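You operate a simulated robot arm through the tools that you are given. There is no shell and no other tool.

You are at the controls of a simulated two-armed robot. One attempt, no reset.

## Task
Pick up the clips box with one hand, pass it to the other hand and put it on the long table. Set down upright: clips box.

Only the result counts: the job must be done as asked and must still hold three seconds after the hand-in. Knocking over, shifting, dropping, spilling or breaking anything else fails it.

## Robot
Two 7-joint arms with two-finger grippers on one trunk, on a base that moves. Base frame: it is fixed to the floor where the robot stands at the start and does not move with it; the origin is under the middle of the robot, x ahead of it, y to its left, z up. Units: m, rad, N and s.
The left shoulder is at the start at [0.057, 0.175, 1.152], the right one opposite. With the tool pointing down near the work surface each hand reaches from about 0.26 to 0.86 m from the robot's upright axis, wherever it stands, measured 20 degrees to its own side. Places, roughly: long table [-2.2, 1.8, 0.8]. Payload 2.94 kg a hand.
The tool frame of a hand sits at the grasp point between the pads (the TCP): z along the fingers, y along the line on which they close. The tips reach 0.03 m beyond it. The gripper opens to 0.138 m; its body begins 0.109 m behind the TCP.
Orientation is told as [roll, pitch, yaw] about the base's x, y, z axes, in that order, counted from this pose: with the fingers straight down and closing along the base's y, the tool's x points along the base's -x, its y along +y and its z along -z.

## Interface
- The arms move only by the tool apply_moves. It takes "left_steps", "right_steps" or both (then of equal length, played together; a hand with none holds still); each is one flat list of numbers, 7 for each row, row after row: the shift along the base's x, y, z in mm, then the turn, a rotation vector about the base's x, y, z in degrees, then the opening in per cent of the stroke, from 0 (shut) to 100 (fully open). In form: [tx, ty, tz, rx, ry, rz, gripper, tx, ty, tz, rx, ry, rz, gripper, ...]. A call has 1 to 20 rows; each row shifts and turns the commanded pose from where the row before left it. A row lasts 0.2 s, in which the tool goes at most 0.05 m and 0.15 rad; a call with a longer step from one row to the next is refused whole, and so is a gripper value outside its range. Where a pose cannot be reached the arm comes as near as it can. A force on the tool above 40 N (or 10 N above the force at the start of the call, whichever is more), or a blocked arm, ends the call early, and 0.2 s more pass. Each finger travels about 0.045 m/s and halts on what it meets, pressing with about 26 N; the grip force reading is that of the motor and also rises with nothing between the fingers. The clock runs only during rows and for 0.2 s after the last one: add rows that do not move to give the fingers time. The reply holds the time, the measured pose of the TCP, the force on the tool along the base axes, the opening and the grip force, in the units named above and with some noise, with the torque about the TCP (base axes, N m) and any sound that the robot's microphone picked up.
- Cameras (640 x 400 px; columns grow to the right, rows downward): "scene" is now at [0.1257, -0.0471, 1.6341]; the picture's right is [-0.53, -0.85, 0.00], its down [-0.66, 0.41, -0.63] and it looks along [0.53, -0.33, -0.78] (base axes); focal length 266 px, centre (320, 200). "left" rides on the left gripper at [0.071, -0.019, -0.146] in its tool frame; the picture's right is [0.26, 0.97, 0.00], its down [-0.85, 0.23, -0.48] and it looks along [-0.46, 0.12, 0.88] (tool axes); focal length 280 px, centre (320, 200). "right" rides on the right gripper at [0.071, 0.019, -0.146] in its tool frame; the picture's right is [-0.26, 0.97, 0.00], its down [-0.85, -0.23, -0.48] and it looks along [-0.46, -0.12, 0.88] (tool axes); focal length 280 px, centre (320, 200). There is no depth. A picture from a camera that has moved, and an enlarged one, comes with that camera's place and axes in the base frame and with its lens. The place of the scene camera against the robot may be out by one fixed shift of up to 0.012 m in any direction.
- get_image(camera): a new picture of that camera. The clock stands still meanwhile.
- raise_lower(by): moves the trunk up (or, below 0, down) by that many m; the arms and the scene camera ride with it, the base frame stays. It gives what a move gives, with no picture.
- base_move(legs): drives the robot by 1 to 6 legs, each [ahead, turn to the left] in m and rad, along the robot's own axes; the way and the turn of a leg run together, so that a leg with both is an arc; at most 1.5 m and 3.142 rad a leg. The arms and the cameras ride along, it lands a little off, and it stops where it bumps. It gives what a move gives.
- aim_head(pan, tilt): turns the head with the scene camera to pan (to the left, within 2.094 rad either way) and tilt (down, from -0.506 to 1.204), counted from straight ahead of the robot (the tilt from the chest, where the trunk bows). It gives what a move gives.
- close_up(camera, box): a new picture of the part [left, top, right, bottom] of that camera's present view, enlarged. The clock stands still meanwhile.
- job_done(): hands the job in; it is judged then, once.

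Places have to be worked out from the pictures, the camera data and where the tool is seen. Open the grippers and draw the arms clear of the work before you hand the job in, unless the task says otherwise.

The tools are called after "Request:" as name(argument=value, ...) on one line, values as JSON. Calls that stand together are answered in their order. apply_moves: Moves the arms, as the interface text tells. Its arguments: {"type":"object","properties":{"left_steps":{"type":"array","items":{"type":"number"}},"right_steps":{"type":"array","items":{"type":"number"}}},"required":[]} The other tools are called the same way: raise_lower (by) moves the trunk up or down; base_move (legs) drives the base; aim_head (pan, tilt) turns the head that bears the scene camera; get_image (camera) takes a picture; close_up (camera, box) takes an enlarged picture of a part of a camera's view; job_done () hands the job in.

At the start:

```text
clock: 0.0
left_tcp_pos: [0.5507, 0.006, 1.1251]
left_ee_rot: [0.0, 0.0, 0.0]
left_wrist_force: [0.2, -1.5, 0.5]
left_torque: [0.02, 0.03, -0.02]
left_grip_width: 0.138
left_gripper_force: 0.1
right_tcp_pos: [0.5049, -0.4569, 1.0814]
right_ee_rot: [-0.001, 0.0, 0.0]
right_wrist_force: [-0.6, 0.3, 0.1]
right_torque: [0.03, -0.01, 0.0]
right_grip_width: 0.1382
right_gripper_force: 0.0
trunk travel left (down, up): [-0.325, 0.409]
robot x, y, heading: [0.0006, -0.0011, 0.002]
head pan, tilt (commanded): [-0.553, 0.894]
```

scene: 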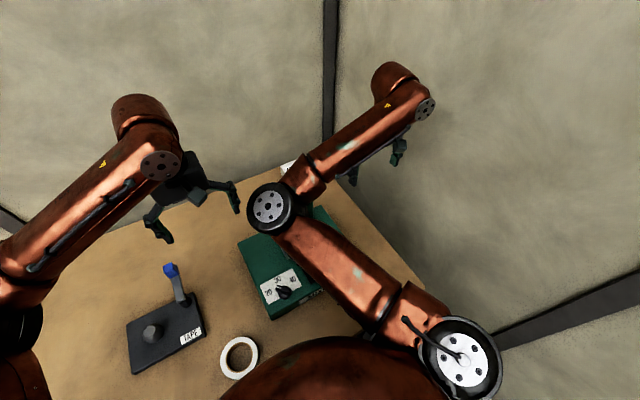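
right: 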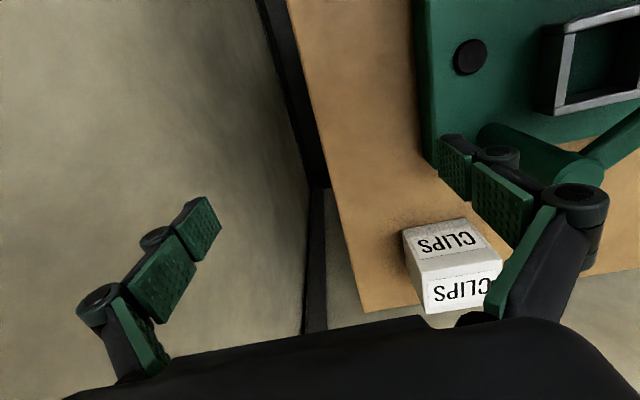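
left: 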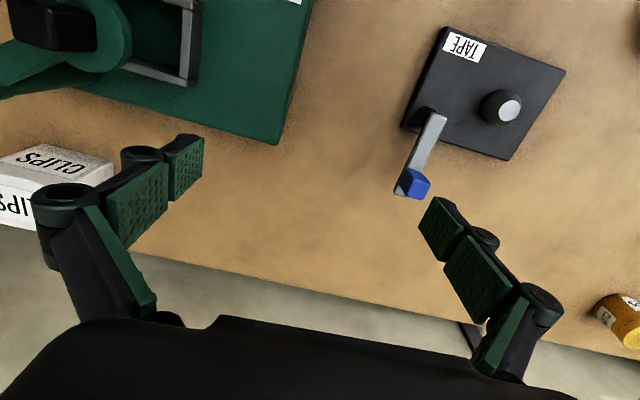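

I'll start by getting better views: the box on the table via the scene camera, then the room toward the long table.

Request:
close_up(camera="right", box=[340, 180, 540, 330])

Request:
close_up(camera="left", box=[0, 100, 200, 250])

Request:
aim_head(pan=2.09, tilt=0.4)

```text
2.67 times, centred on (440, 255) of right
camera zoom: at [0.4319, -0.4368, 1.227], right [0.26, 0.97, 0.0], down [0.85, -0.23, 0.48], along [0.46, -0.12, -0.88], focal length 748 px, centre (0, 53)
```

zoom: 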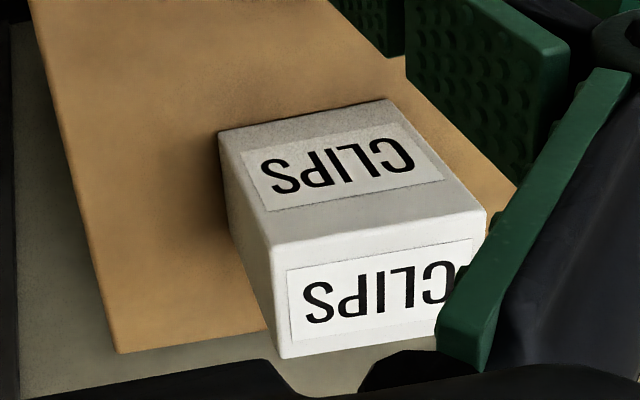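

```text
2.67 times, centred on (100, 175) of left
camera zoom: at [0.4799, -0.0136, 1.2706], right [-0.26, 0.96, 0.0], down [0.85, 0.23, 0.48], along [0.46, 0.13, -0.88], focal length 748 px, centre (907, 267)
```

zoom: 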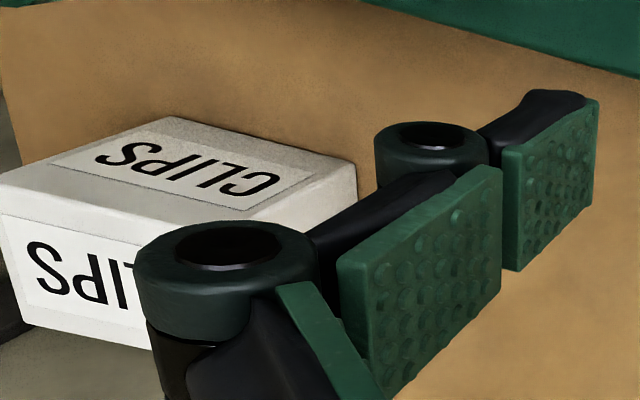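

```text
clock: 2.4
left_tcp_pos: [0.5507, 0.0079, 1.1253]
left_ee_rot: [-0.001, -0.001, 0.002]
left_wrist_force: [0.3, 0.6, -0.8]
left_torque: [0.04, 0.04, 0.0]
left_grip_width: 0.1381
left_gripper_force: 0.1
right_tcp_pos: [0.5043, -0.4558, 1.081]
right_ee_rot: [-0.001, -0.001, 0.0]
right_wrist_force: [0.3, -0.1, 0.6]
right_torque: [-0.01, 0.0, -0.03]
right_grip_width: 0.1378
right_gripper_force: 0.0
trunk travel left (down, up): [-0.325, 0.409]
robot x, y, heading: [-0.0033, -0.0008, 0.002]
head pan, tilt (commanded): [2.089, 0.4]
```

The box stands upright on the table: its near face is around x≈0.71, y −0.375…−0.276, and the tabletop is at z≈0.86. The box is about 0.08×0.10×0.10. Now I'll look toward the long table.

Request:
get_image(camera="scene")

```text
taken
camera scene: at [0.0154, 0.0733, 1.6766], right [0.87, 0.49, 0.0], down [0.19, -0.34, -0.92], along [-0.46, 0.8, -0.39], focal length 266 px, centre (320, 200)
```

scene: 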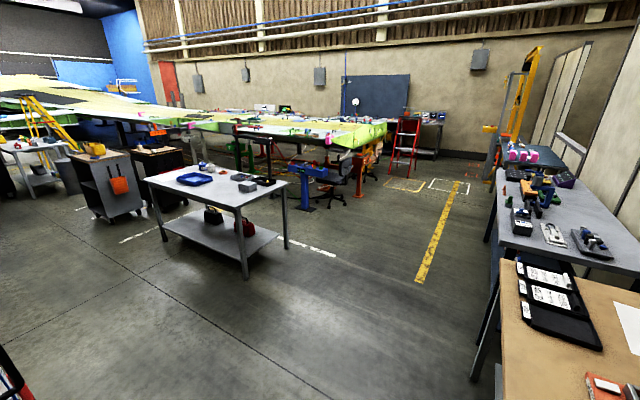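

The long table is the grey two-shelf table; I estimate it spans x −2.9…−1.5, y 1.49…2.2 with some items on it. Next I check the right/back side, for driving clearance.

Request:
close_up(camera="scene", box=[130, 140, 310, 260])

Request:
aim_head(pan=-2.09, tilt=0.4)

Request:
get_image(camera="scene")

```text
3.33 times, centred on (220, 200) of scene
camera zoom: at [0.0154, 0.0733, 1.6766], right [0.87, 0.49, 0.0], down [0.19, -0.34, -0.92], along [-0.46, 0.8, -0.39], focal length 885 px, centre (653, 200)
```

zoom: 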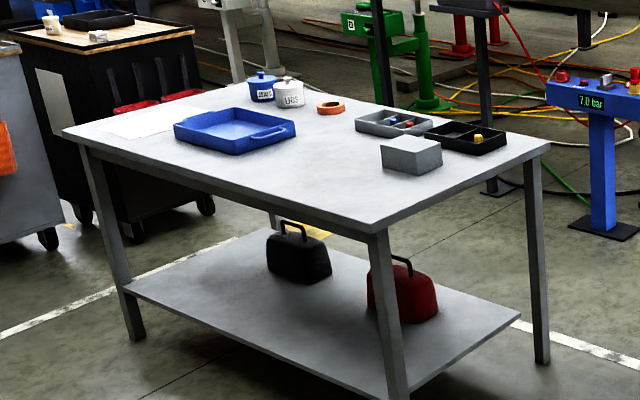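

```text
clock: 5.8
left_tcp_pos: [0.5507, 0.0073, 1.1262]
left_ee_rot: [0.0, 0.001, 0.002]
left_wrist_force: [0.4, -1.1, 0.0]
left_torque: [-0.01, 0.01, 0.05]
left_grip_width: 0.1381
left_gripper_force: 0.1
right_tcp_pos: [0.5031, -0.457, 1.0816]
right_ee_rot: [0.001, -0.001, -0.001]
right_wrist_force: [-0.4, -0.1, 0.3]
right_torque: [0.0, 0.01, 0.04]
right_grip_width: 0.138
right_gripper_force: 0.1
trunk travel left (down, up): [-0.325, 0.409]
robot x, y, heading: [0.0048, 0.0017, 0.004]
head pan, tilt (commanded): [-2.089, 0.4]
```

```text
taken
camera scene: at [0.0153, -0.0877, 1.6766], right [-0.87, 0.5, 0.0], down [0.19, 0.34, -0.92], along [-0.46, -0.8, -0.39], focal length 266 px, centre (320, 200)
```

scene: 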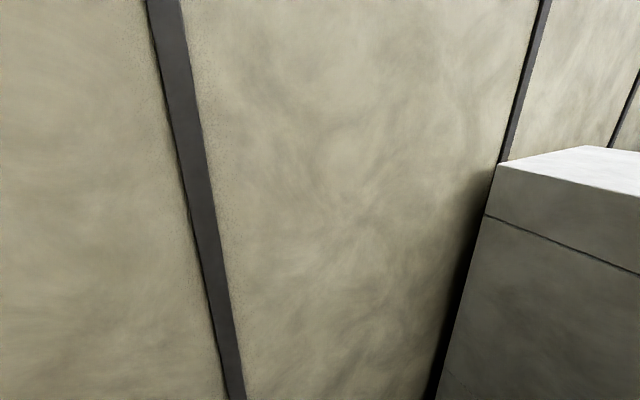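

The right side is a wall and there's a cabinet behind on the right, so I'll back up only modestly and turn left later. Now I'll look back at the work table and the grippers for the finger geometry.

Request:
aim_head(pan=-0.2, tilt=0.8)

Request:
get_image(camera="scene")

Request:
get_image(camera="right")

```text
clock: 7.6
left_tcp_pos: [0.5505, 0.0052, 1.1263]
left_ee_rot: [-0.001, 0.001, 0.002]
left_wrist_force: [0.5, -0.9, 0.0]
left_torque: [0.0, 0.0, 0.01]
left_grip_width: 0.1383
left_gripper_force: 0.0
right_tcp_pos: [0.5039, -0.457, 1.0819]
right_ee_rot: [-0.002, 0.0, 0.0]
right_wrist_force: [-0.7, -0.2, 0.0]
right_torque: [-0.03, 0.0, -0.04]
right_grip_width: 0.1379
right_gripper_force: 0.0
trunk travel left (down, up): [-0.325, 0.409]
robot x, y, heading: [-0.0028, 0.001, -0.006]
head pan, tilt (commanded): [-0.201, 0.799]
```

```text
taken
camera scene: at [0.1402, -0.0233, 1.6414], right [-0.2, -0.98, 0.0], down [-0.7, 0.14, -0.7], along [0.68, -0.14, -0.72], focal length 266 px, centre (320, 200)
```

scene: 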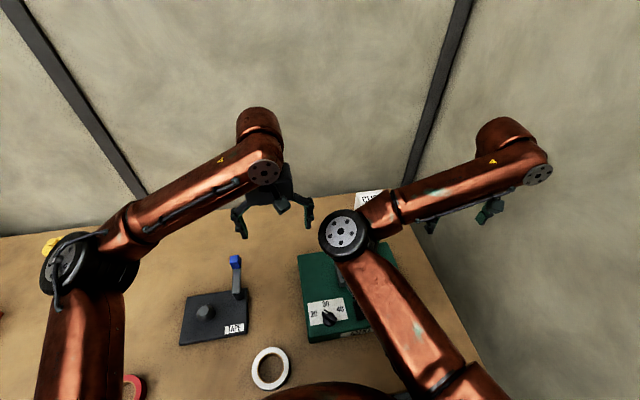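

```text
taken
camera right: at [0.4319, -0.4368, 1.227], right [0.26, 0.97, 0.0], down [0.85, -0.23, 0.48], along [0.46, -0.12, -0.88], focal length 280 px, centre (320, 200)
```

right: 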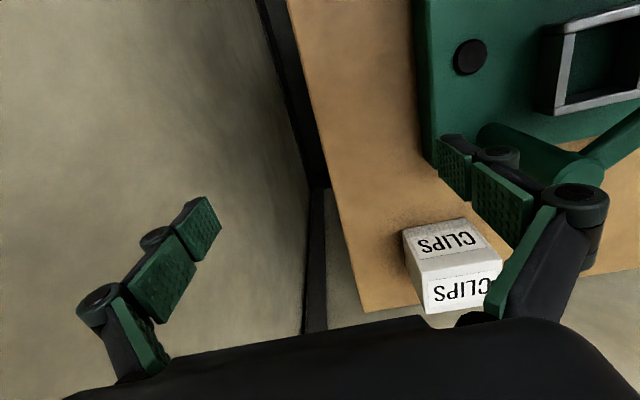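

The fingers look about 0.028 m wide. I'll grasp the box with the right hand from above, closing along x on the right half, and leave the left half for the left hand, which will come in leaning from the left. First I move the right hand inward, away from the wall, and yaw it +90°.

Request:
apply_moves(right_steps=[36, 25, 10, 0, 0, 0, 100, 36, 25, 10, 0, 0, 0, 100, 36, 25, 10, 0, 0, 0, 100, 36, 25, 10, 0, 0, 0, 100, 0, 0, 0, 0, 0, 8.2, 100, 0, 0, 0, 0, 0, 8.2, 100, 0, 0, 0, 0, 0, 8.2, 100, 0, 0, 0, 0, 0, 8.2, 100, 0, 0, 0, 0, 0, 8.2, 100, 0, 0, 0, 0, 0, 8.2, 100, 0, 0, 0, 0, 0, 8.2, 100, 0, 0, 0, 0, 0, 8.2, 100, 0, 0, 0, 0, 0, 8.2, 100, 0, 0, 0, 0, 0, 8.2, 100, 0, 0, 0, 0, 0, 8.0, 100])

Request:
get_image(camera="right")

Request:
get_image(camera="scene")

Request:
get_image(camera="left")

```text
clock: 10.8
left_tcp_pos: [0.5496, 0.0066, 1.1255]
left_ee_rot: [0.0, -0.001, 0.002]
left_wrist_force: [0.0, 0.6, 0.1]
left_torque: [0.04, 0.0, 0.01]
left_grip_width: 0.1383
left_gripper_force: 0.1
right_tcp_pos: [0.6478, -0.3574, 1.1214]
right_ee_rot: [0.0, -0.001, 1.575]
right_wrist_force: [-0.1, 0.8, -0.8]
right_torque: [0.03, 0.01, -0.01]
right_grip_width: 0.1381
right_gripper_force: 0.1
trunk travel left (down, up): [-0.325, 0.409]
robot x, y, heading: [-0.0005, 0.001, -0.001]
head pan, tilt (commanded): [-0.201, 0.799]
```

```text
taken
camera right: at [0.6279, -0.4267, 1.2668], right [-0.97, 0.26, 0.0], down [0.23, 0.85, 0.48], along [0.12, 0.46, -0.88], focal length 280 px, centre (320, 200)
```

right: 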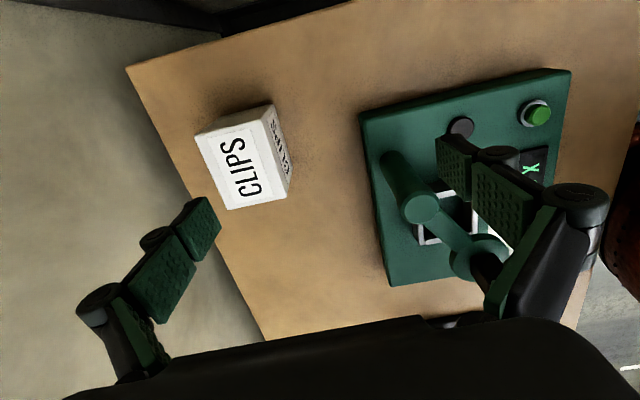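

```text
taken
camera scene: at [0.1403, -0.0232, 1.6414], right [-0.2, -0.98, 0.0], down [-0.7, 0.14, -0.7], along [0.68, -0.14, -0.72], focal length 266 px, centre (320, 200)
```

scene: 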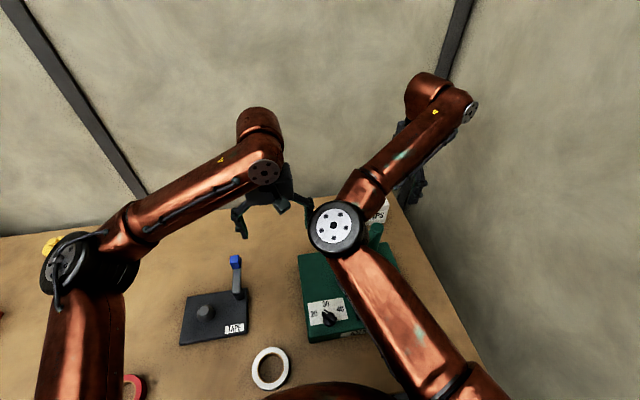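

```text
taken
camera left: at [0.4799, -0.0135, 1.2706], right [-0.26, 0.96, 0.0], down [0.85, 0.23, 0.48], along [0.46, 0.13, -0.88], focal length 280 px, centre (320, 200)
```

left: 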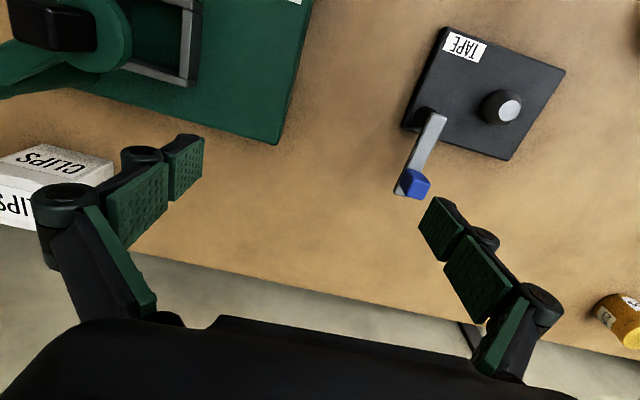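

The yaw worked. I zoom in on the box with the right camera to locate its corners accurately.

Request:
close_up(camera="right", box=[160, 80, 320, 230])

Request:
close_up(camera="right", box=[340, 60, 640, 300])

```text
2.67 times, centred on (240, 155) of right
camera zoom: at [0.6279, -0.4267, 1.2668], right [-0.97, 0.26, 0.0], down [0.23, 0.85, 0.48], along [0.12, 0.46, -0.88], focal length 748 px, centre (533, 320)
```

zoom: 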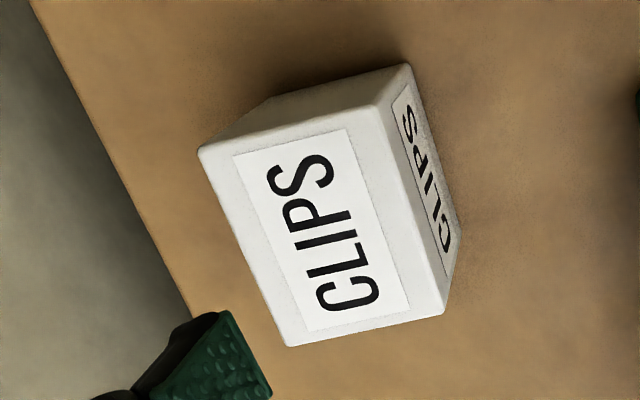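

```text
1.67 times, centred on (490, 180) of right
camera zoom: at [0.6279, -0.4267, 1.2668], right [-0.97, 0.26, 0.0], down [0.23, 0.85, 0.48], along [0.12, 0.46, -0.88], focal length 467 px, centre (37, 233)
```

zoom: 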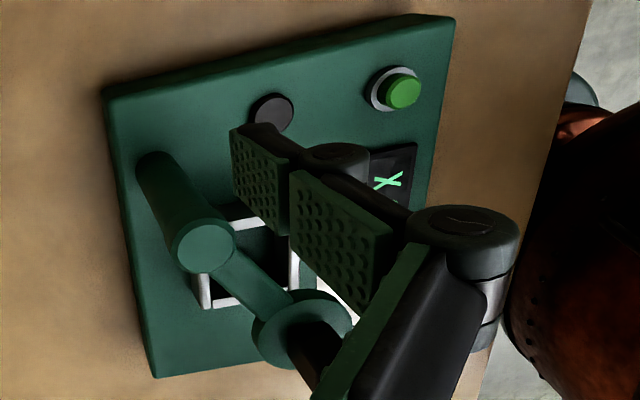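

The box top is at z≈0.951 and its centre at about (0.749, −0.328); the green device's post reaches z≈1.01 near (0.56, −0.26). I move the right hand above the right part of the box at a safe height, then check.

Request:
apply_moves(right_steps=[34, 0, 0, 0, 0, 0, 100, 34, 0, 0, 0, 0, 0, 100, 33, 0, 0, 0, 0, 0, 100, 0, 0, -25, 0, 0, -1, 100, 0, 0, -25, 0, 0, -1, 100, 0, 0, 0, 0, 0, 0, 100])

Request:
get_image(camera="right")

Request:
get_image(camera="scene")

Request:
get_image(camera="left")

```text
clock: 12.2
left_tcp_pos: [0.5502, 0.0058, 1.1261]
left_ee_rot: [0.0, -0.001, 0.002]
left_wrist_force: [-0.2, -0.1, 0.3]
left_torque: [0.01, -0.01, 0.01]
left_grip_width: 0.138
left_gripper_force: 0.1
right_tcp_pos: [0.7496, -0.3555, 1.0703]
right_ee_rot: [-0.001, -0.001, 1.536]
right_wrist_force: [0.1, 0.0, -0.1]
right_torque: [0.04, -0.02, 0.0]
right_grip_width: 0.1381
right_gripper_force: 0.0
trunk travel left (down, up): [-0.325, 0.409]
robot x, y, heading: [-0.0028, 0.0009, -0.003]
head pan, tilt (commanded): [-0.201, 0.799]
```

```text
taken
camera right: at [0.7263, -0.4257, 1.217], right [-0.96, 0.3, 0.0], down [0.26, 0.84, 0.48], along [0.14, 0.45, -0.88], focal length 280 px, centre (320, 200)
```

right: 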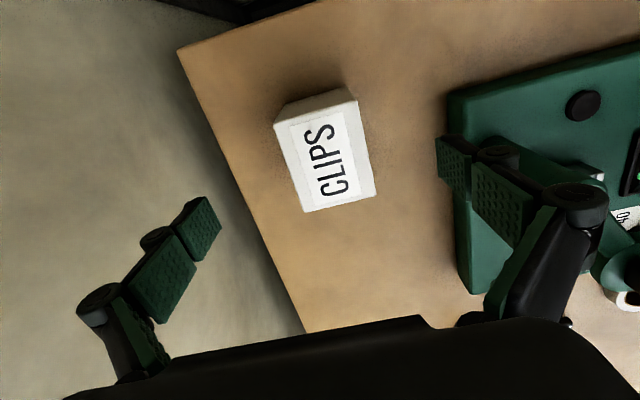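

```text
taken
camera scene: at [0.1399, -0.023, 1.6415], right [-0.2, -0.98, 0.0], down [-0.7, 0.14, -0.7], along [0.68, -0.14, -0.72], focal length 266 px, centre (320, 200)
```

scene: 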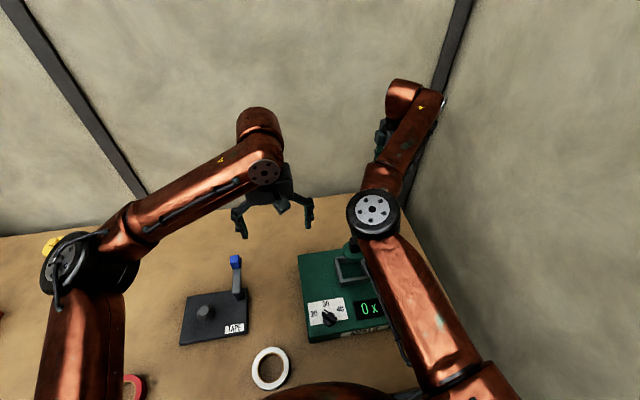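

```text
taken
camera left: at [0.4797, -0.0134, 1.2708], right [-0.26, 0.96, 0.0], down [0.85, 0.23, 0.48], along [0.46, 0.13, -0.88], focal length 280 px, centre (320, 200)
```

left: 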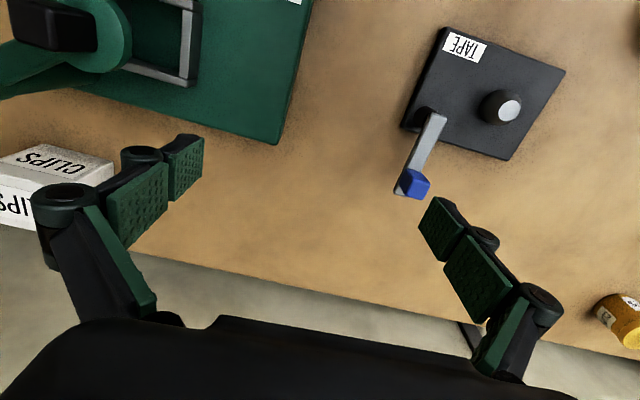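

The arm is clear of the device. I verify the box alignment with a zoom before descending.

Request:
close_up(camera="right", box=[240, 70, 400, 220])

```text
2.67 times, centred on (320, 145) of right
camera zoom: at [0.7263, -0.4257, 1.217], right [-0.96, 0.3, 0.0], down [0.26, 0.84, 0.48], along [0.14, 0.45, -0.88], focal length 748 px, centre (320, 347)
```

zoom: 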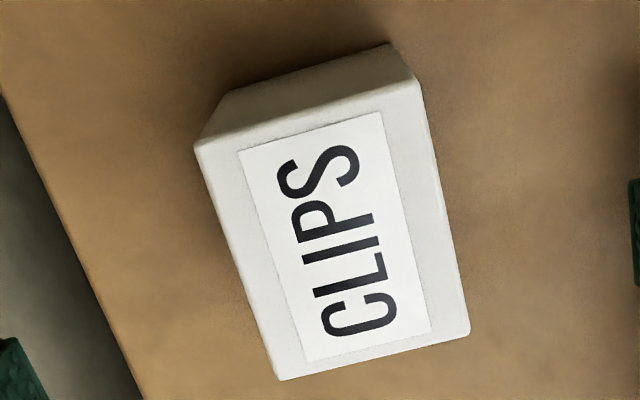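

The box centre is confirmed at about (0.748, −0.329), with its yaw within 1–2°. I descend to TCP z≈0.927 on the right half, with the fingers straddling the ±x faces.

Request:
apply_moves(right_steps=[-1, -3, -25, 0, 0, 0, 100, 0, 0, -25, 0, 0, 0, 100, 0, 0, -25, 0, 0, 0, 100, 0, 0, -25, 0, 0, 0, 100, 0, 0, -24, 0, 0, 0, 100, 0, 0, -19, 0, 0, 0, 100, 0, 0, 0, 0, 0, 0, 100])

Request:
get_image(camera="right")

Request:
get_image(camera="scene")

Request:
get_image(camera="left")

```text
clock: 13.8
left_tcp_pos: [0.5503, 0.0061, 1.124]
left_ee_rot: [-0.001, 0.0, 0.002]
left_wrist_force: [0.0, 0.2, 0.2]
left_torque: [0.04, 0.01, 0.01]
left_grip_width: 0.1381
left_gripper_force: 0.2
right_tcp_pos: [0.7474, -0.358, 0.9284]
right_ee_rot: [-0.001, 0.001, 1.535]
right_wrist_force: [0.9, 0.1, 0.0]
right_torque: [0.0, 0.03, 0.0]
right_grip_width: 0.138
right_gripper_force: 0.0
trunk travel left (down, up): [-0.325, 0.409]
robot x, y, heading: [0.0011, 0.0007, -0.001]
head pan, tilt (commanded): [-0.201, 0.799]
```

```text
taken
camera right: at [0.7253, -0.4276, 1.0738], right [-0.96, 0.3, 0.0], down [0.26, 0.84, 0.48], along [0.14, 0.45, -0.88], focal length 280 px, centre (320, 200)
```

right: 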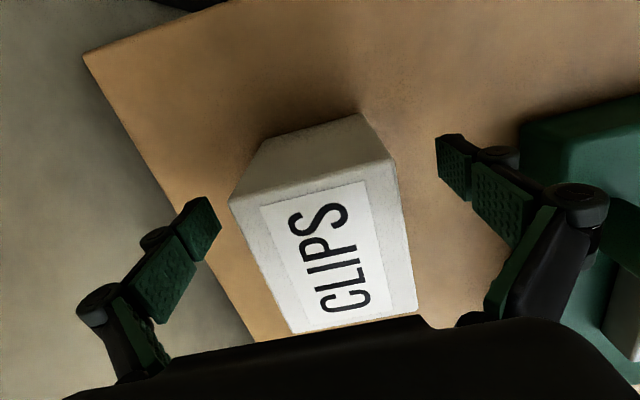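

```text
taken
camera scene: at [0.1401, -0.0231, 1.6415], right [-0.2, -0.98, 0.0], down [-0.7, 0.14, -0.7], along [0.68, -0.14, -0.72], focal length 266 px, centre (320, 200)
```

scene: 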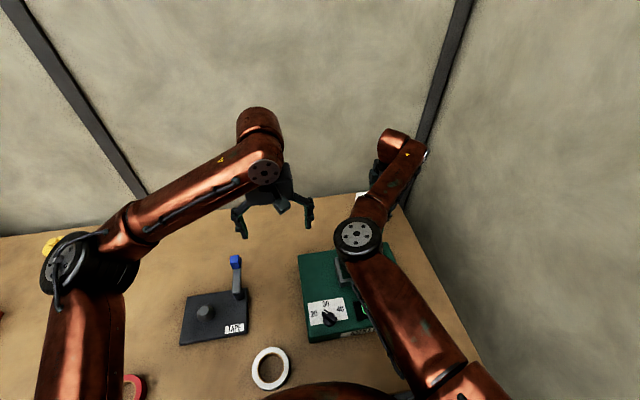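

```text
taken
camera left: at [0.4798, -0.0135, 1.2708], right [-0.26, 0.96, 0.0], down [0.85, 0.23, 0.48], along [0.46, 0.13, -0.88], focal length 280 px, centre (320, 200)
```

left: 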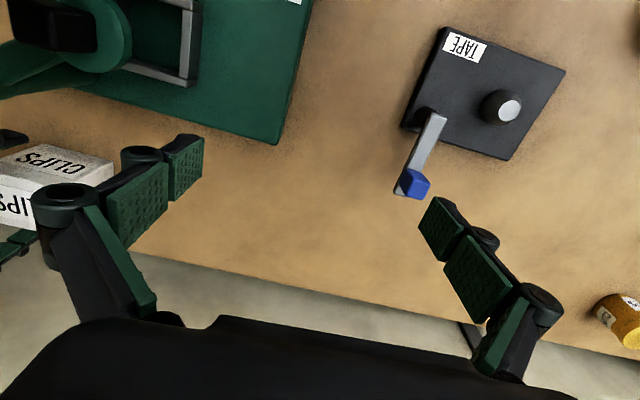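

The fingers straddle the box on both sides with clearance. I close the right gripper in place.

Request:
apply_moves(right_steps=[0, 0, 0, 0, 0, 0, 60, 0, 0, 0, 0, 0, 0, 40, 0, 0, 0, 0, 0, 0, 20, 0, 0, 0, 0, 0, 0, 0, 0, 0, 0, 0, 0, 0, 0, 0, 0, 0, 0, 0, 0, 0, 0, 0, 0, 0, 0, 0, 0, 0, 0, 0, 0, 0, 0, 0])

Request:
get_image(camera="right")

```text
clock: 15.6
left_tcp_pos: [0.5511, 0.0063, 1.125]
left_ee_rot: [-0.001, -0.001, 0.002]
left_wrist_force: [-0.6, 0.1, 0.1]
left_torque: [0.02, -0.01, -0.01]
left_grip_width: 0.138
left_gripper_force: 0.0
right_tcp_pos: [0.7479, -0.3579, 0.9292]
right_ee_rot: [-0.001, 0.002, 1.535]
right_wrist_force: [0.4, -0.3, 1.0]
right_torque: [0.04, -0.01, 0.05]
right_grip_width: 0.0791
right_gripper_force: 26.0
trunk travel left (down, up): [-0.325, 0.409]
robot x, y, heading: [-0.0007, -0.0036, -0.003]
head pan, tilt (commanded): [-0.201, 0.799]
```

```text
taken
camera right: at [0.7255, -0.4275, 1.0739], right [-0.96, 0.29, 0.0], down [0.26, 0.84, 0.48], along [0.14, 0.45, -0.88], focal length 280 px, centre (320, 200)
```

right: 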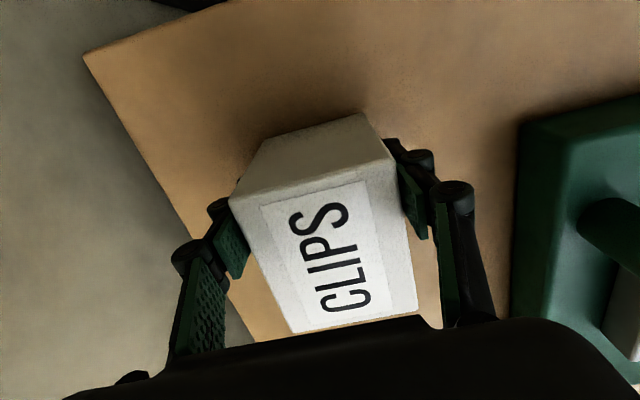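

The grip holds at 0.079 m width with 26 N. I lift slowly with the arm.

Request:
apply_moves(right_steps=[0, 0, 8, 0, 0, 0, 0, 0, 0, 12, 0, 0, 0, 0, 0, 0, 20, 0, 0, 0, 0, 0, 0, 25, 0, 0, 0, 0, 0, 0, 25, 0, 0, 0, 0, 0, 0, 25, 0, 0, 0, 0, 0, 0, 25, 0, 0, 0, 0, 0, 0, 0, 0, 0, 0, 0])

Request:
get_image(camera="right")

```text
clock: 17.4
left_tcp_pos: [0.5518, 0.0071, 1.1242]
left_ee_rot: [0.002, 0.001, 0.002]
left_wrist_force: [-0.1, 0.8, -0.1]
left_torque: [-0.03, 0.0, -0.01]
left_grip_width: 0.138
left_gripper_force: 0.2
right_tcp_pos: [0.749, -0.3596, 1.0679]
right_ee_rot: [0.003, -0.002, 1.536]
right_wrist_force: [-0.4, -0.3, -2.1]
right_torque: [-0.04, 0.04, -0.05]
right_grip_width: 0.0796
right_gripper_force: 26.1
trunk travel left (down, up): [-0.325, 0.409]
robot x, y, heading: [-0.0001, 0.004, 0.004]
head pan, tilt (commanded): [-0.201, 0.799]
```

```text
taken
camera right: at [0.7258, -0.4288, 1.2131], right [-0.96, 0.3, 0.0], down [0.26, 0.84, 0.48], along [0.14, 0.45, -0.88], focal length 280 px, centre (320, 200)
```

right: 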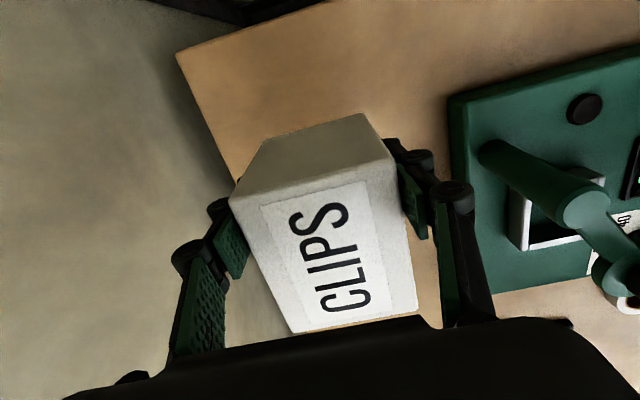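

The box is lifted and stable, weighing about 0.2 kg. I raise the trunk so the box clears the device by a good margin.

Request:
raise_lower(by=0.14)

```text
clock: 19.1
left_tcp_pos: [0.5511, 0.0067, 1.2642]
left_ee_rot: [0.002, 0.002, 0.002]
left_wrist_force: [-0.4, -0.9, -0.5]
left_torque: [-0.03, 0.03, -0.02]
left_grip_width: 0.1379
left_gripper_force: 0.0
right_tcp_pos: [0.7492, -0.3591, 1.2067]
right_ee_rot: [0.002, -0.001, 1.536]
right_wrist_force: [0.5, -0.2, -1.7]
right_torque: [0.0, 0.02, 0.04]
right_grip_width: 0.0791
right_gripper_force: 26.3
trunk travel left (down, up): [-0.465, 0.269]
robot x, y, heading: [-0.0023, -0.0003, 0.001]
head pan, tilt (commanded): [-0.201, 0.799]
```

I now prepare the left hand: move it left and up, yaw it −90° so its camera faces outward, and lean it 50° so the fingers point down and to the right.

Request:
apply_moves(left_steps=[-3, 18, 6, 0, 0, -8.2, 100, -3, 18, 6, 0, 0, -8.2, 100, -3, 18, 6, 0, 0, -8.2, 100, -3, 18, 6, 0, 0, -8.2, 100, -3, 18, 6, 0, 0, -8.2, 100, -3, 18, 6, 0, 0, -8.2, 100, -3, 18, 6, 0, 0, -8.2, 100, -3, 18, 6, 0, 0, -8.2, 100, -3, 18, 6, 0, 0, -8.2, 100, -3, 18, 6, 0, 0, -8.2, 100, -3, 18, 6, 0, 0, -8.0, 100, 0, 0, 0, -8.3, 0, 0, 100, 0, 0, 0, -8.3, 0, 0, 100, 0, 0, 0, -8.3, 0, 0, 100, 0, 0, 0, -8.3, 0, 0, 100, 0, 0, 0, -8.3, 0, 0, 100, 0, 0, 0, -8.5, 0, 0, 100, 0, 0, 0, 0, 0, 0, 100])

Request:
get_image(camera="scene")

Request:
get_image(camera="left")

```text
clock: 22.9
left_tcp_pos: [0.5173, 0.2037, 1.3322]
left_ee_rot: [-0.002, -0.874, -1.571]
left_wrist_force: [-0.8, 0.3, 0.4]
left_torque: [0.02, 0.0, 0.01]
left_grip_width: 0.138
left_gripper_force: 0.0
right_tcp_pos: [0.7487, -0.3588, 1.2084]
right_ee_rot: [0.001, 0.001, 1.537]
right_wrist_force: [-1.0, -0.2, -2.1]
right_torque: [-0.01, -0.01, 0.02]
right_grip_width: 0.0796
right_gripper_force: 25.7
trunk travel left (down, up): [-0.465, 0.269]
robot x, y, heading: [-0.0009, -0.0021, 0.004]
head pan, tilt (commanded): [-0.201, 0.799]
```

```text
taken
camera scene: at [0.0829, -0.0241, 1.782], right [-0.2, -0.98, 0.0], down [-0.7, 0.14, -0.7], along [0.68, -0.14, -0.72], focal length 266 px, centre (320, 200)
```

scene: 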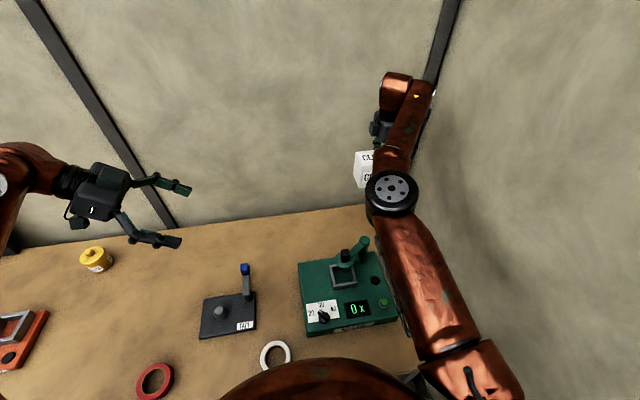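

```text
taken
camera left: at [0.4989, 0.3604, 1.3712], right [0.96, 0.17, -0.2], down [0.23, -0.18, 0.96], along [0.13, -0.97, -0.21], focal length 280 px, centre (320, 200)
```

left: 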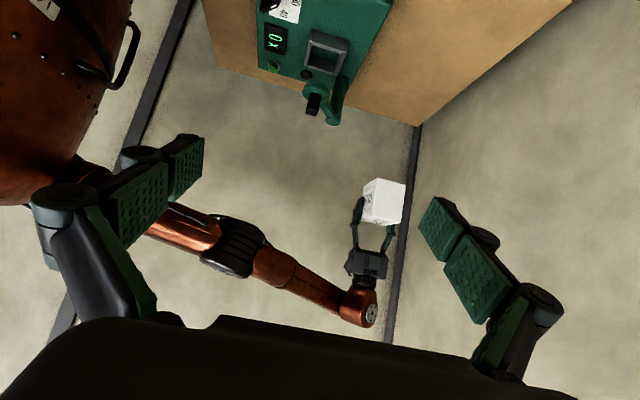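

The left hand's pose is good, and its camera shows the right hand holding the box clear. I bring the right hand with the box to the handover spot around (0.55, −0.16, 1.22).

Request:
apply_moves(right_steps=[-25, 25, 2, 0, 0, 0.5, 0, -25, 25, 2, 0, 0, 0.5, 0, -25, 25, 2, 0, 0, 0.5, 0, -25, 25, 2, 0, 0, 0.5, 0, -25, 25, 2, 0, 0, 0, 0, -25, 25, 2, 0, 0, 0, 0, -25, 25, 0, 0, 0, 0, 0, -24, 24, 0, 0, 0, 0, 0, 0, 0, 0, 0, 0, 0, 0])

Request:
get_image(camera="scene")

Request:
get_image(camera="left")

Request:
get_image(camera="right")

```text
clock: 24.9
left_tcp_pos: [0.5189, 0.2047, 1.3313]
left_ee_rot: [-0.004, -0.872, -1.567]
left_wrist_force: [0.4, -0.5, 0.1]
left_torque: [0.02, 0.02, -0.01]
left_grip_width: 0.1382
left_gripper_force: 0.0
right_tcp_pos: [0.5498, -0.1624, 1.2176]
right_ee_rot: [0.002, 0.003, 1.57]
right_wrist_force: [0.2, -0.4, -2.4]
right_torque: [-0.05, 0.04, -0.02]
right_grip_width: 0.0794
right_gripper_force: 26.1
trunk travel left (down, up): [-0.465, 0.269]
robot x, y, heading: [-0.004, 0.0006, 0.0]
head pan, tilt (commanded): [-0.201, 0.799]
```

```text
taken
camera scene: at [0.0838, -0.0229, 1.7819], right [-0.2, -0.98, 0.0], down [-0.7, 0.14, -0.7], along [0.68, -0.14, -0.72], focal length 266 px, centre (320, 200)
```

scene: 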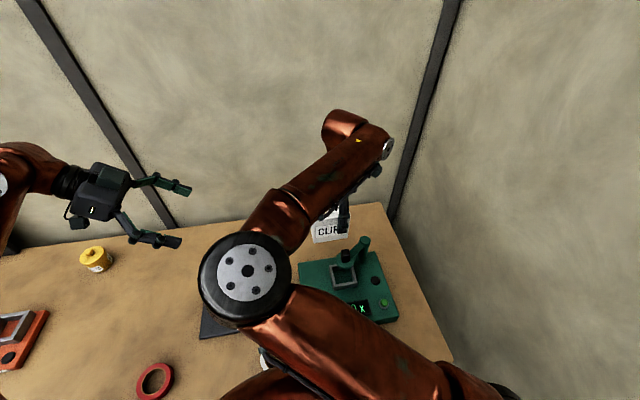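

```text
taken
camera left: at [0.4996, 0.3613, 1.3706], right [0.96, 0.17, -0.2], down [0.23, -0.18, 0.96], along [0.13, -0.97, -0.21], focal length 280 px, centre (320, 200)
```

left: 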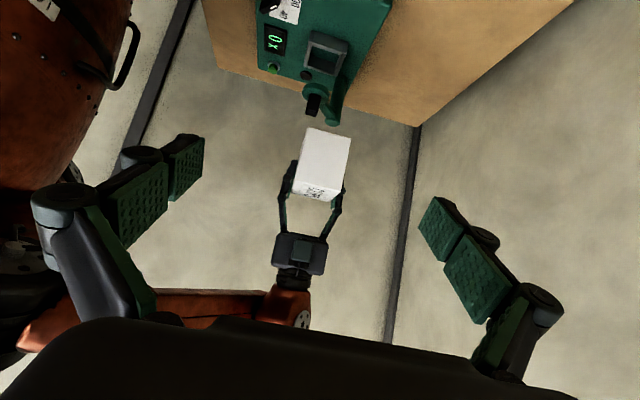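

```text
taken
camera right: at [0.529, -0.2315, 1.3651], right [-0.97, 0.26, 0.0], down [0.23, 0.85, 0.47], along [0.12, 0.46, -0.88], focal length 280 px, centre (320, 200)
```

right: 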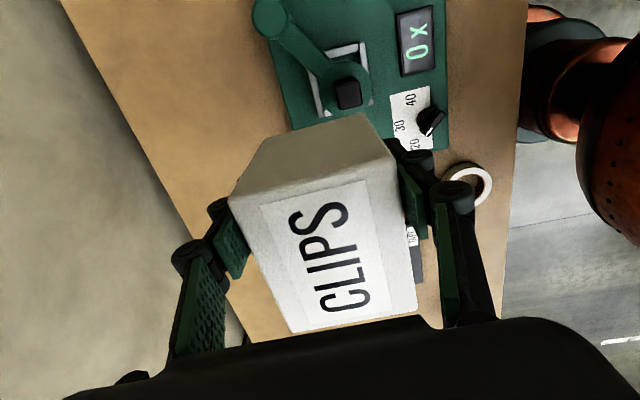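

The box is held about at (0.55, −0.133, 1.193), which agrees with the left camera view. I move the left hand to a pre-approach point 0.13 m back along its lean axis.

Request:
apply_moves(left_steps=[5, -36, -9, 0, 0, 0, 100, 5, -36, -9, 0, 0, 0, 100, 5, -36, -9, 0, 0, 0, 100, 5, -36, -10, 0, 0, 0, 100, 5, -36, -10, 0, 0, 0, 100, 6, -36, -10, 0, 0, 0, 100, 0, 0, 0, 0, 0, 0, 100])

Request:
get_image(camera="scene")

Request:
get_image(camera="left")

Request:
get_image(camera="right")

```text
clock: 26.5
left_tcp_pos: [0.5476, -0.0118, 1.2728]
left_ee_rot: [0.0, -0.875, -1.569]
left_wrist_force: [-0.4, 0.9, -0.3]
left_torque: [-0.03, 0.0, 0.02]
left_grip_width: 0.1381
left_gripper_force: 0.0
right_tcp_pos: [0.5477, -0.1593, 1.2207]
right_ee_rot: [0.0, 0.002, 1.57]
right_wrist_force: [-0.6, -0.5, -2.1]
right_torque: [-0.06, 0.01, -0.03]
right_grip_width: 0.0793
right_gripper_force: 25.5
trunk travel left (down, up): [-0.465, 0.269]
robot x, y, heading: [-0.0027, -0.0024, -0.0]
head pan, tilt (commanded): [-0.201, 0.799]
```

```text
taken
camera scene: at [0.0823, -0.0212, 1.782], right [-0.2, -0.98, 0.0], down [-0.7, 0.14, -0.7], along [0.68, -0.14, -0.72], focal length 266 px, centre (320, 200)
```

scene: 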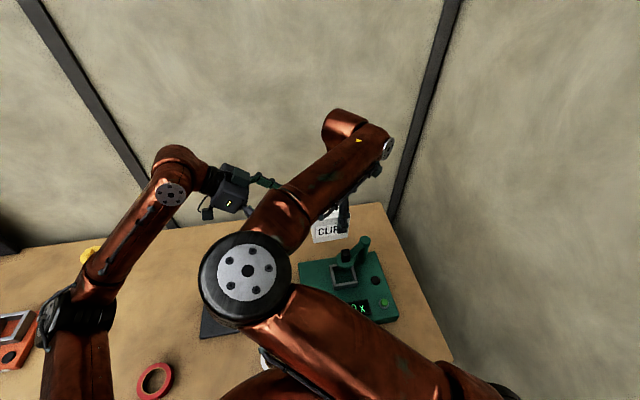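

```text
taken
camera left: at [0.5281, 0.1438, 1.311], right [0.96, 0.17, -0.2], down [0.23, -0.18, 0.96], along [0.13, -0.97, -0.21], focal length 280 px, centre (320, 200)
```

left: 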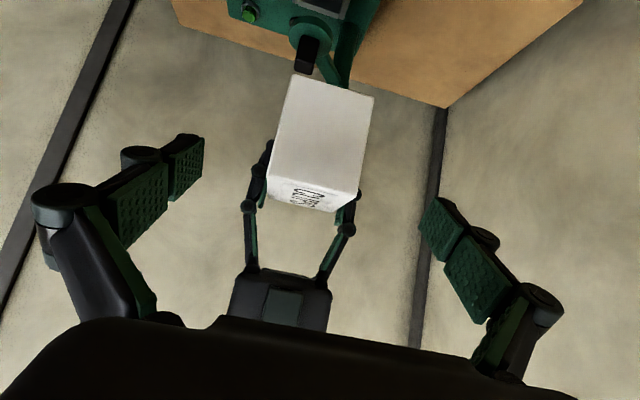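

```text
taken
camera right: at [0.5282, -0.2303, 1.3661], right [-0.97, 0.26, 0.0], down [0.23, 0.85, 0.47], along [0.12, 0.46, -0.88], focal length 280 px, centre (320, 200)
```

right: 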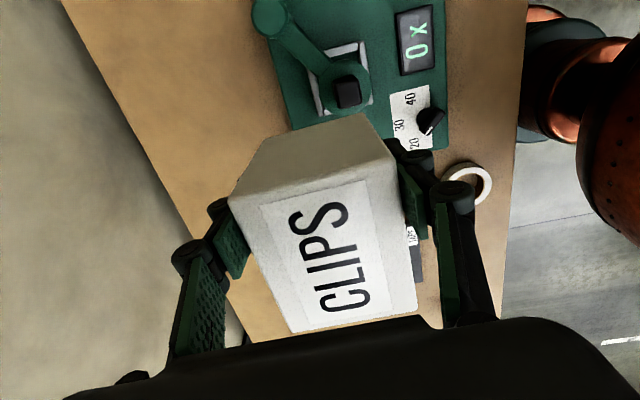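

The alignment matches prediction within a few mm, and the arms are well clear of each other. I advance the left hand along its axis so its fingers straddle the left half of the box.

Request:
apply_moves(left_steps=[0, -18, -15, 0, 0, 0, 100, 0, -18, -15, 0, 0, 0, 100, 0, -19, -15, 0, 0, 0, 100, 0, -19, -16, 0, 0, 0, 100, 0, -18, -16, 0, 0, 0, 100, 0, 0, 0, 0, 0, 0, 100])

Request:
get_image(camera="left")

Request:
get_image(camera="right")

Request:
close_up(camera="scene", box=[180, 100, 420, 260])

```text
clock: 27.9
left_tcp_pos: [0.5496, -0.1028, 1.1973]
left_ee_rot: [-0.002, -0.874, -1.572]
left_wrist_force: [1.3, 0.2, 1.0]
left_torque: [0.01, -0.03, 0.02]
left_grip_width: 0.138
left_gripper_force: 0.1
right_tcp_pos: [0.5481, -0.1606, 1.2206]
right_ee_rot: [0.001, -0.001, 1.572]
right_wrist_force: [1.0, -0.3, -2.2]
right_torque: [-0.08, 0.0, -0.01]
right_grip_width: 0.0793
right_gripper_force: 25.9
trunk travel left (down, up): [-0.465, 0.269]
robot x, y, heading: [-0.0, 0.0016, -0.003]
head pan, tilt (commanded): [-0.201, 0.799]
```

```text
taken
camera left: at [0.5298, 0.0532, 1.2363], right [0.96, 0.17, -0.2], down [0.23, -0.18, 0.96], along [0.13, -0.97, -0.21], focal length 280 px, centre (320, 200)
```

left: 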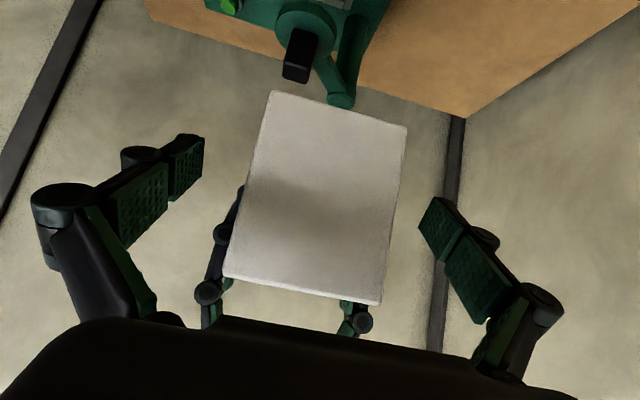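

```text
taken
camera right: at [0.5285, -0.2311, 1.3658], right [-0.97, 0.26, 0.0], down [0.23, 0.85, 0.48], along [0.12, 0.46, -0.88], focal length 280 px, centre (320, 200)
```

right: 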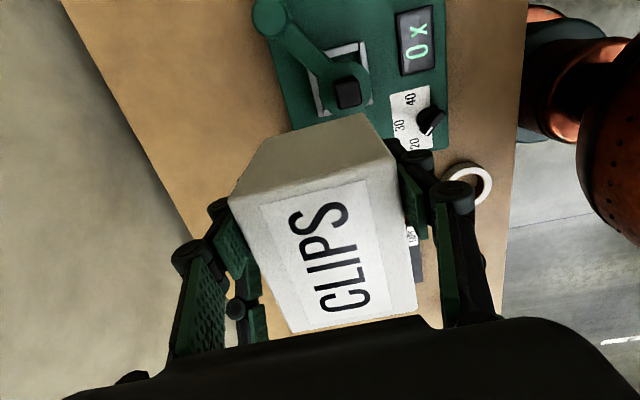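

```text
2.50 times, centred on (300, 180) of scene
camera zoom: at [0.0828, -0.0223, 1.782], right [-0.2, -0.98, 0.0], down [-0.7, 0.14, -0.7], along [0.68, -0.14, -0.72], focal length 664 px, centre (370, 250)
```

zoom: 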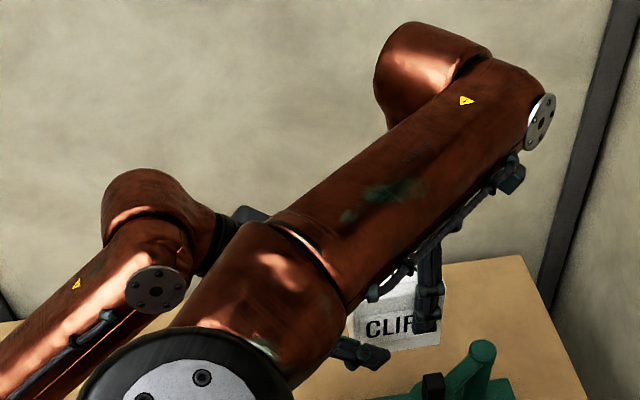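

The left fingers straddle the box beside the right fingers. I close the left gripper while the right keeps holding.

Request:
apply_moves(left_steps=[0, 0, 0, 0, 0, 0, 70, 0, 0, 0, 0, 0, 0, 60, 0, 0, 0, 0, 0, 0, 50, 0, 0, 0, 0, 0, 0, 30, 0, 0, 0, 0, 0, 0, 0, 0, 0, 0, 0, 0, 0, 0, 0, 0, 0, 0, 0, 0, 0, 0, 0, 0, 0, 0, 0, 0])

Request:
get_image(camera="left")

Request:
get_image(camera="right")

```text
clock: 29.7
left_tcp_pos: [0.5482, -0.1029, 1.1972]
left_ee_rot: [-0.002, -0.872, -1.568]
left_wrist_force: [1.8, 1.0, 0.5]
left_torque: [-0.01, -0.06, 0.04]
left_grip_width: 0.0794
left_gripper_force: 25.5
right_tcp_pos: [0.5492, -0.1609, 1.2208]
right_ee_rot: [0.0, -0.001, 1.57]
right_wrist_force: [-2.6, 0.0, -2.0]
right_torque: [-0.06, 0.06, 0.1]
right_grip_width: 0.0794
right_gripper_force: 25.6
trunk travel left (down, up): [-0.465, 0.269]
robot x, y, heading: [0.0019, 0.0005, 0.002]
head pan, tilt (commanded): [-0.201, 0.799]
```

```text
taken
camera left: at [0.5301, 0.053, 1.2365], right [0.96, 0.17, -0.2], down [0.23, -0.18, 0.96], along [0.13, -0.97, -0.21], focal length 280 px, centre (320, 200)
```

left: 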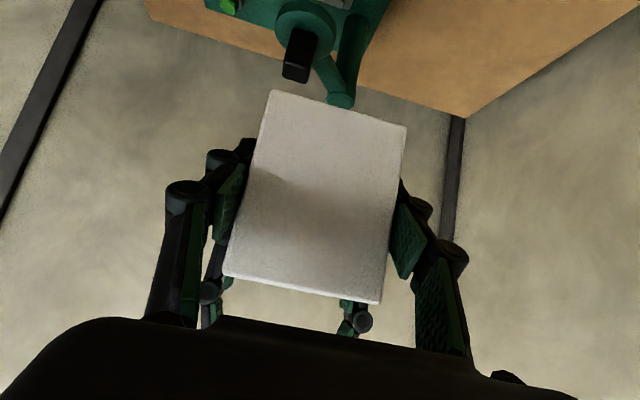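

```text
taken
camera right: at [0.5287, -0.2316, 1.3656], right [-0.97, 0.26, 0.0], down [0.23, 0.85, 0.48], along [0.12, 0.46, -0.88], focal length 280 px, centre (320, 200)
```

right: 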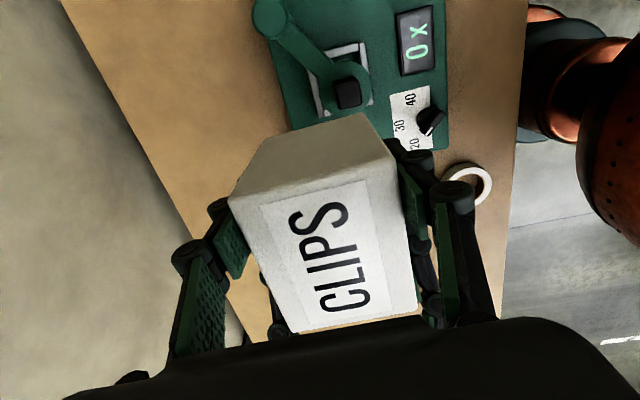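

Both grippers hold firmly at 0.079 m. I now open the right gripper, leaving the left as the only holder.

Request:
apply_moves(right_steps=[0, 0, 0, 0, 0, 0, 30, 0, 0, 0, 0, 0, 0, 60, 0, 0, 0, 0, 0, 0, 80, 0, 0, 0, 0, 0, 0, 100, 0, 0, 0, 0, 0, 0, 100, 0, 0, 0, 0, 0, 0, 100, 0, 0, 0, 0, 0, 0, 100])

Request:
get_image(camera="right")

Request:
get_image(camera="left")

```text
clock: 31.3
left_tcp_pos: [0.5495, -0.1029, 1.1964]
left_ee_rot: [0.001, -0.873, -1.57]
left_wrist_force: [0.3, 0.5, 0.9]
left_torque: [0.08, -0.03, 0.0]
left_grip_width: 0.0795
left_gripper_force: 25.8
right_tcp_pos: [0.5489, -0.1606, 1.2195]
right_ee_rot: [0.0, -0.001, 1.571]
right_wrist_force: [-0.1, 0.0, -0.2]
right_torque: [0.02, 0.05, 0.0]
right_grip_width: 0.1382
right_gripper_force: 0.1
trunk travel left (down, up): [-0.465, 0.269]
robot x, y, heading: [0.0004, -0.0021, -0.001]
head pan, tilt (commanded): [-0.201, 0.799]
```

```text
taken
camera right: at [0.5287, -0.2316, 1.3657], right [-0.97, 0.26, 0.0], down [0.23, 0.85, 0.48], along [0.12, 0.46, -0.88], focal length 280 px, centre (320, 200)
```

right: 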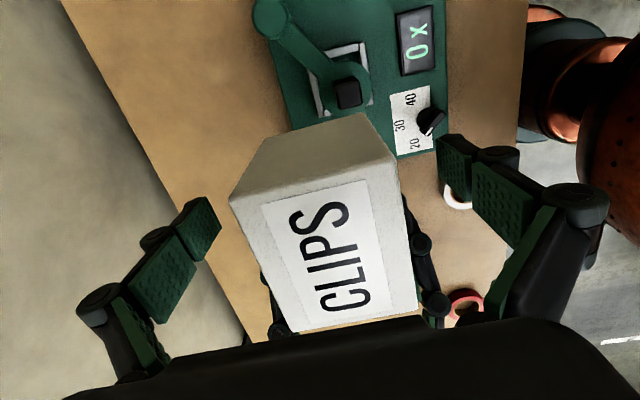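

```text
taken
camera left: at [0.53, 0.0529, 1.2365], right [0.96, 0.17, -0.2], down [0.23, -0.18, 0.96], along [0.13, -0.97, -0.21], focal length 280 px, centre (320, 200)
```

left: 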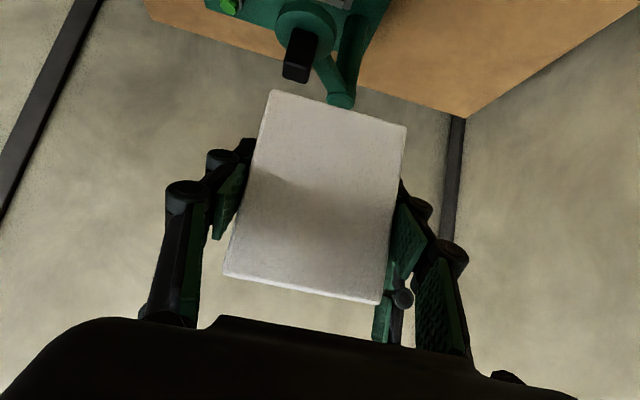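

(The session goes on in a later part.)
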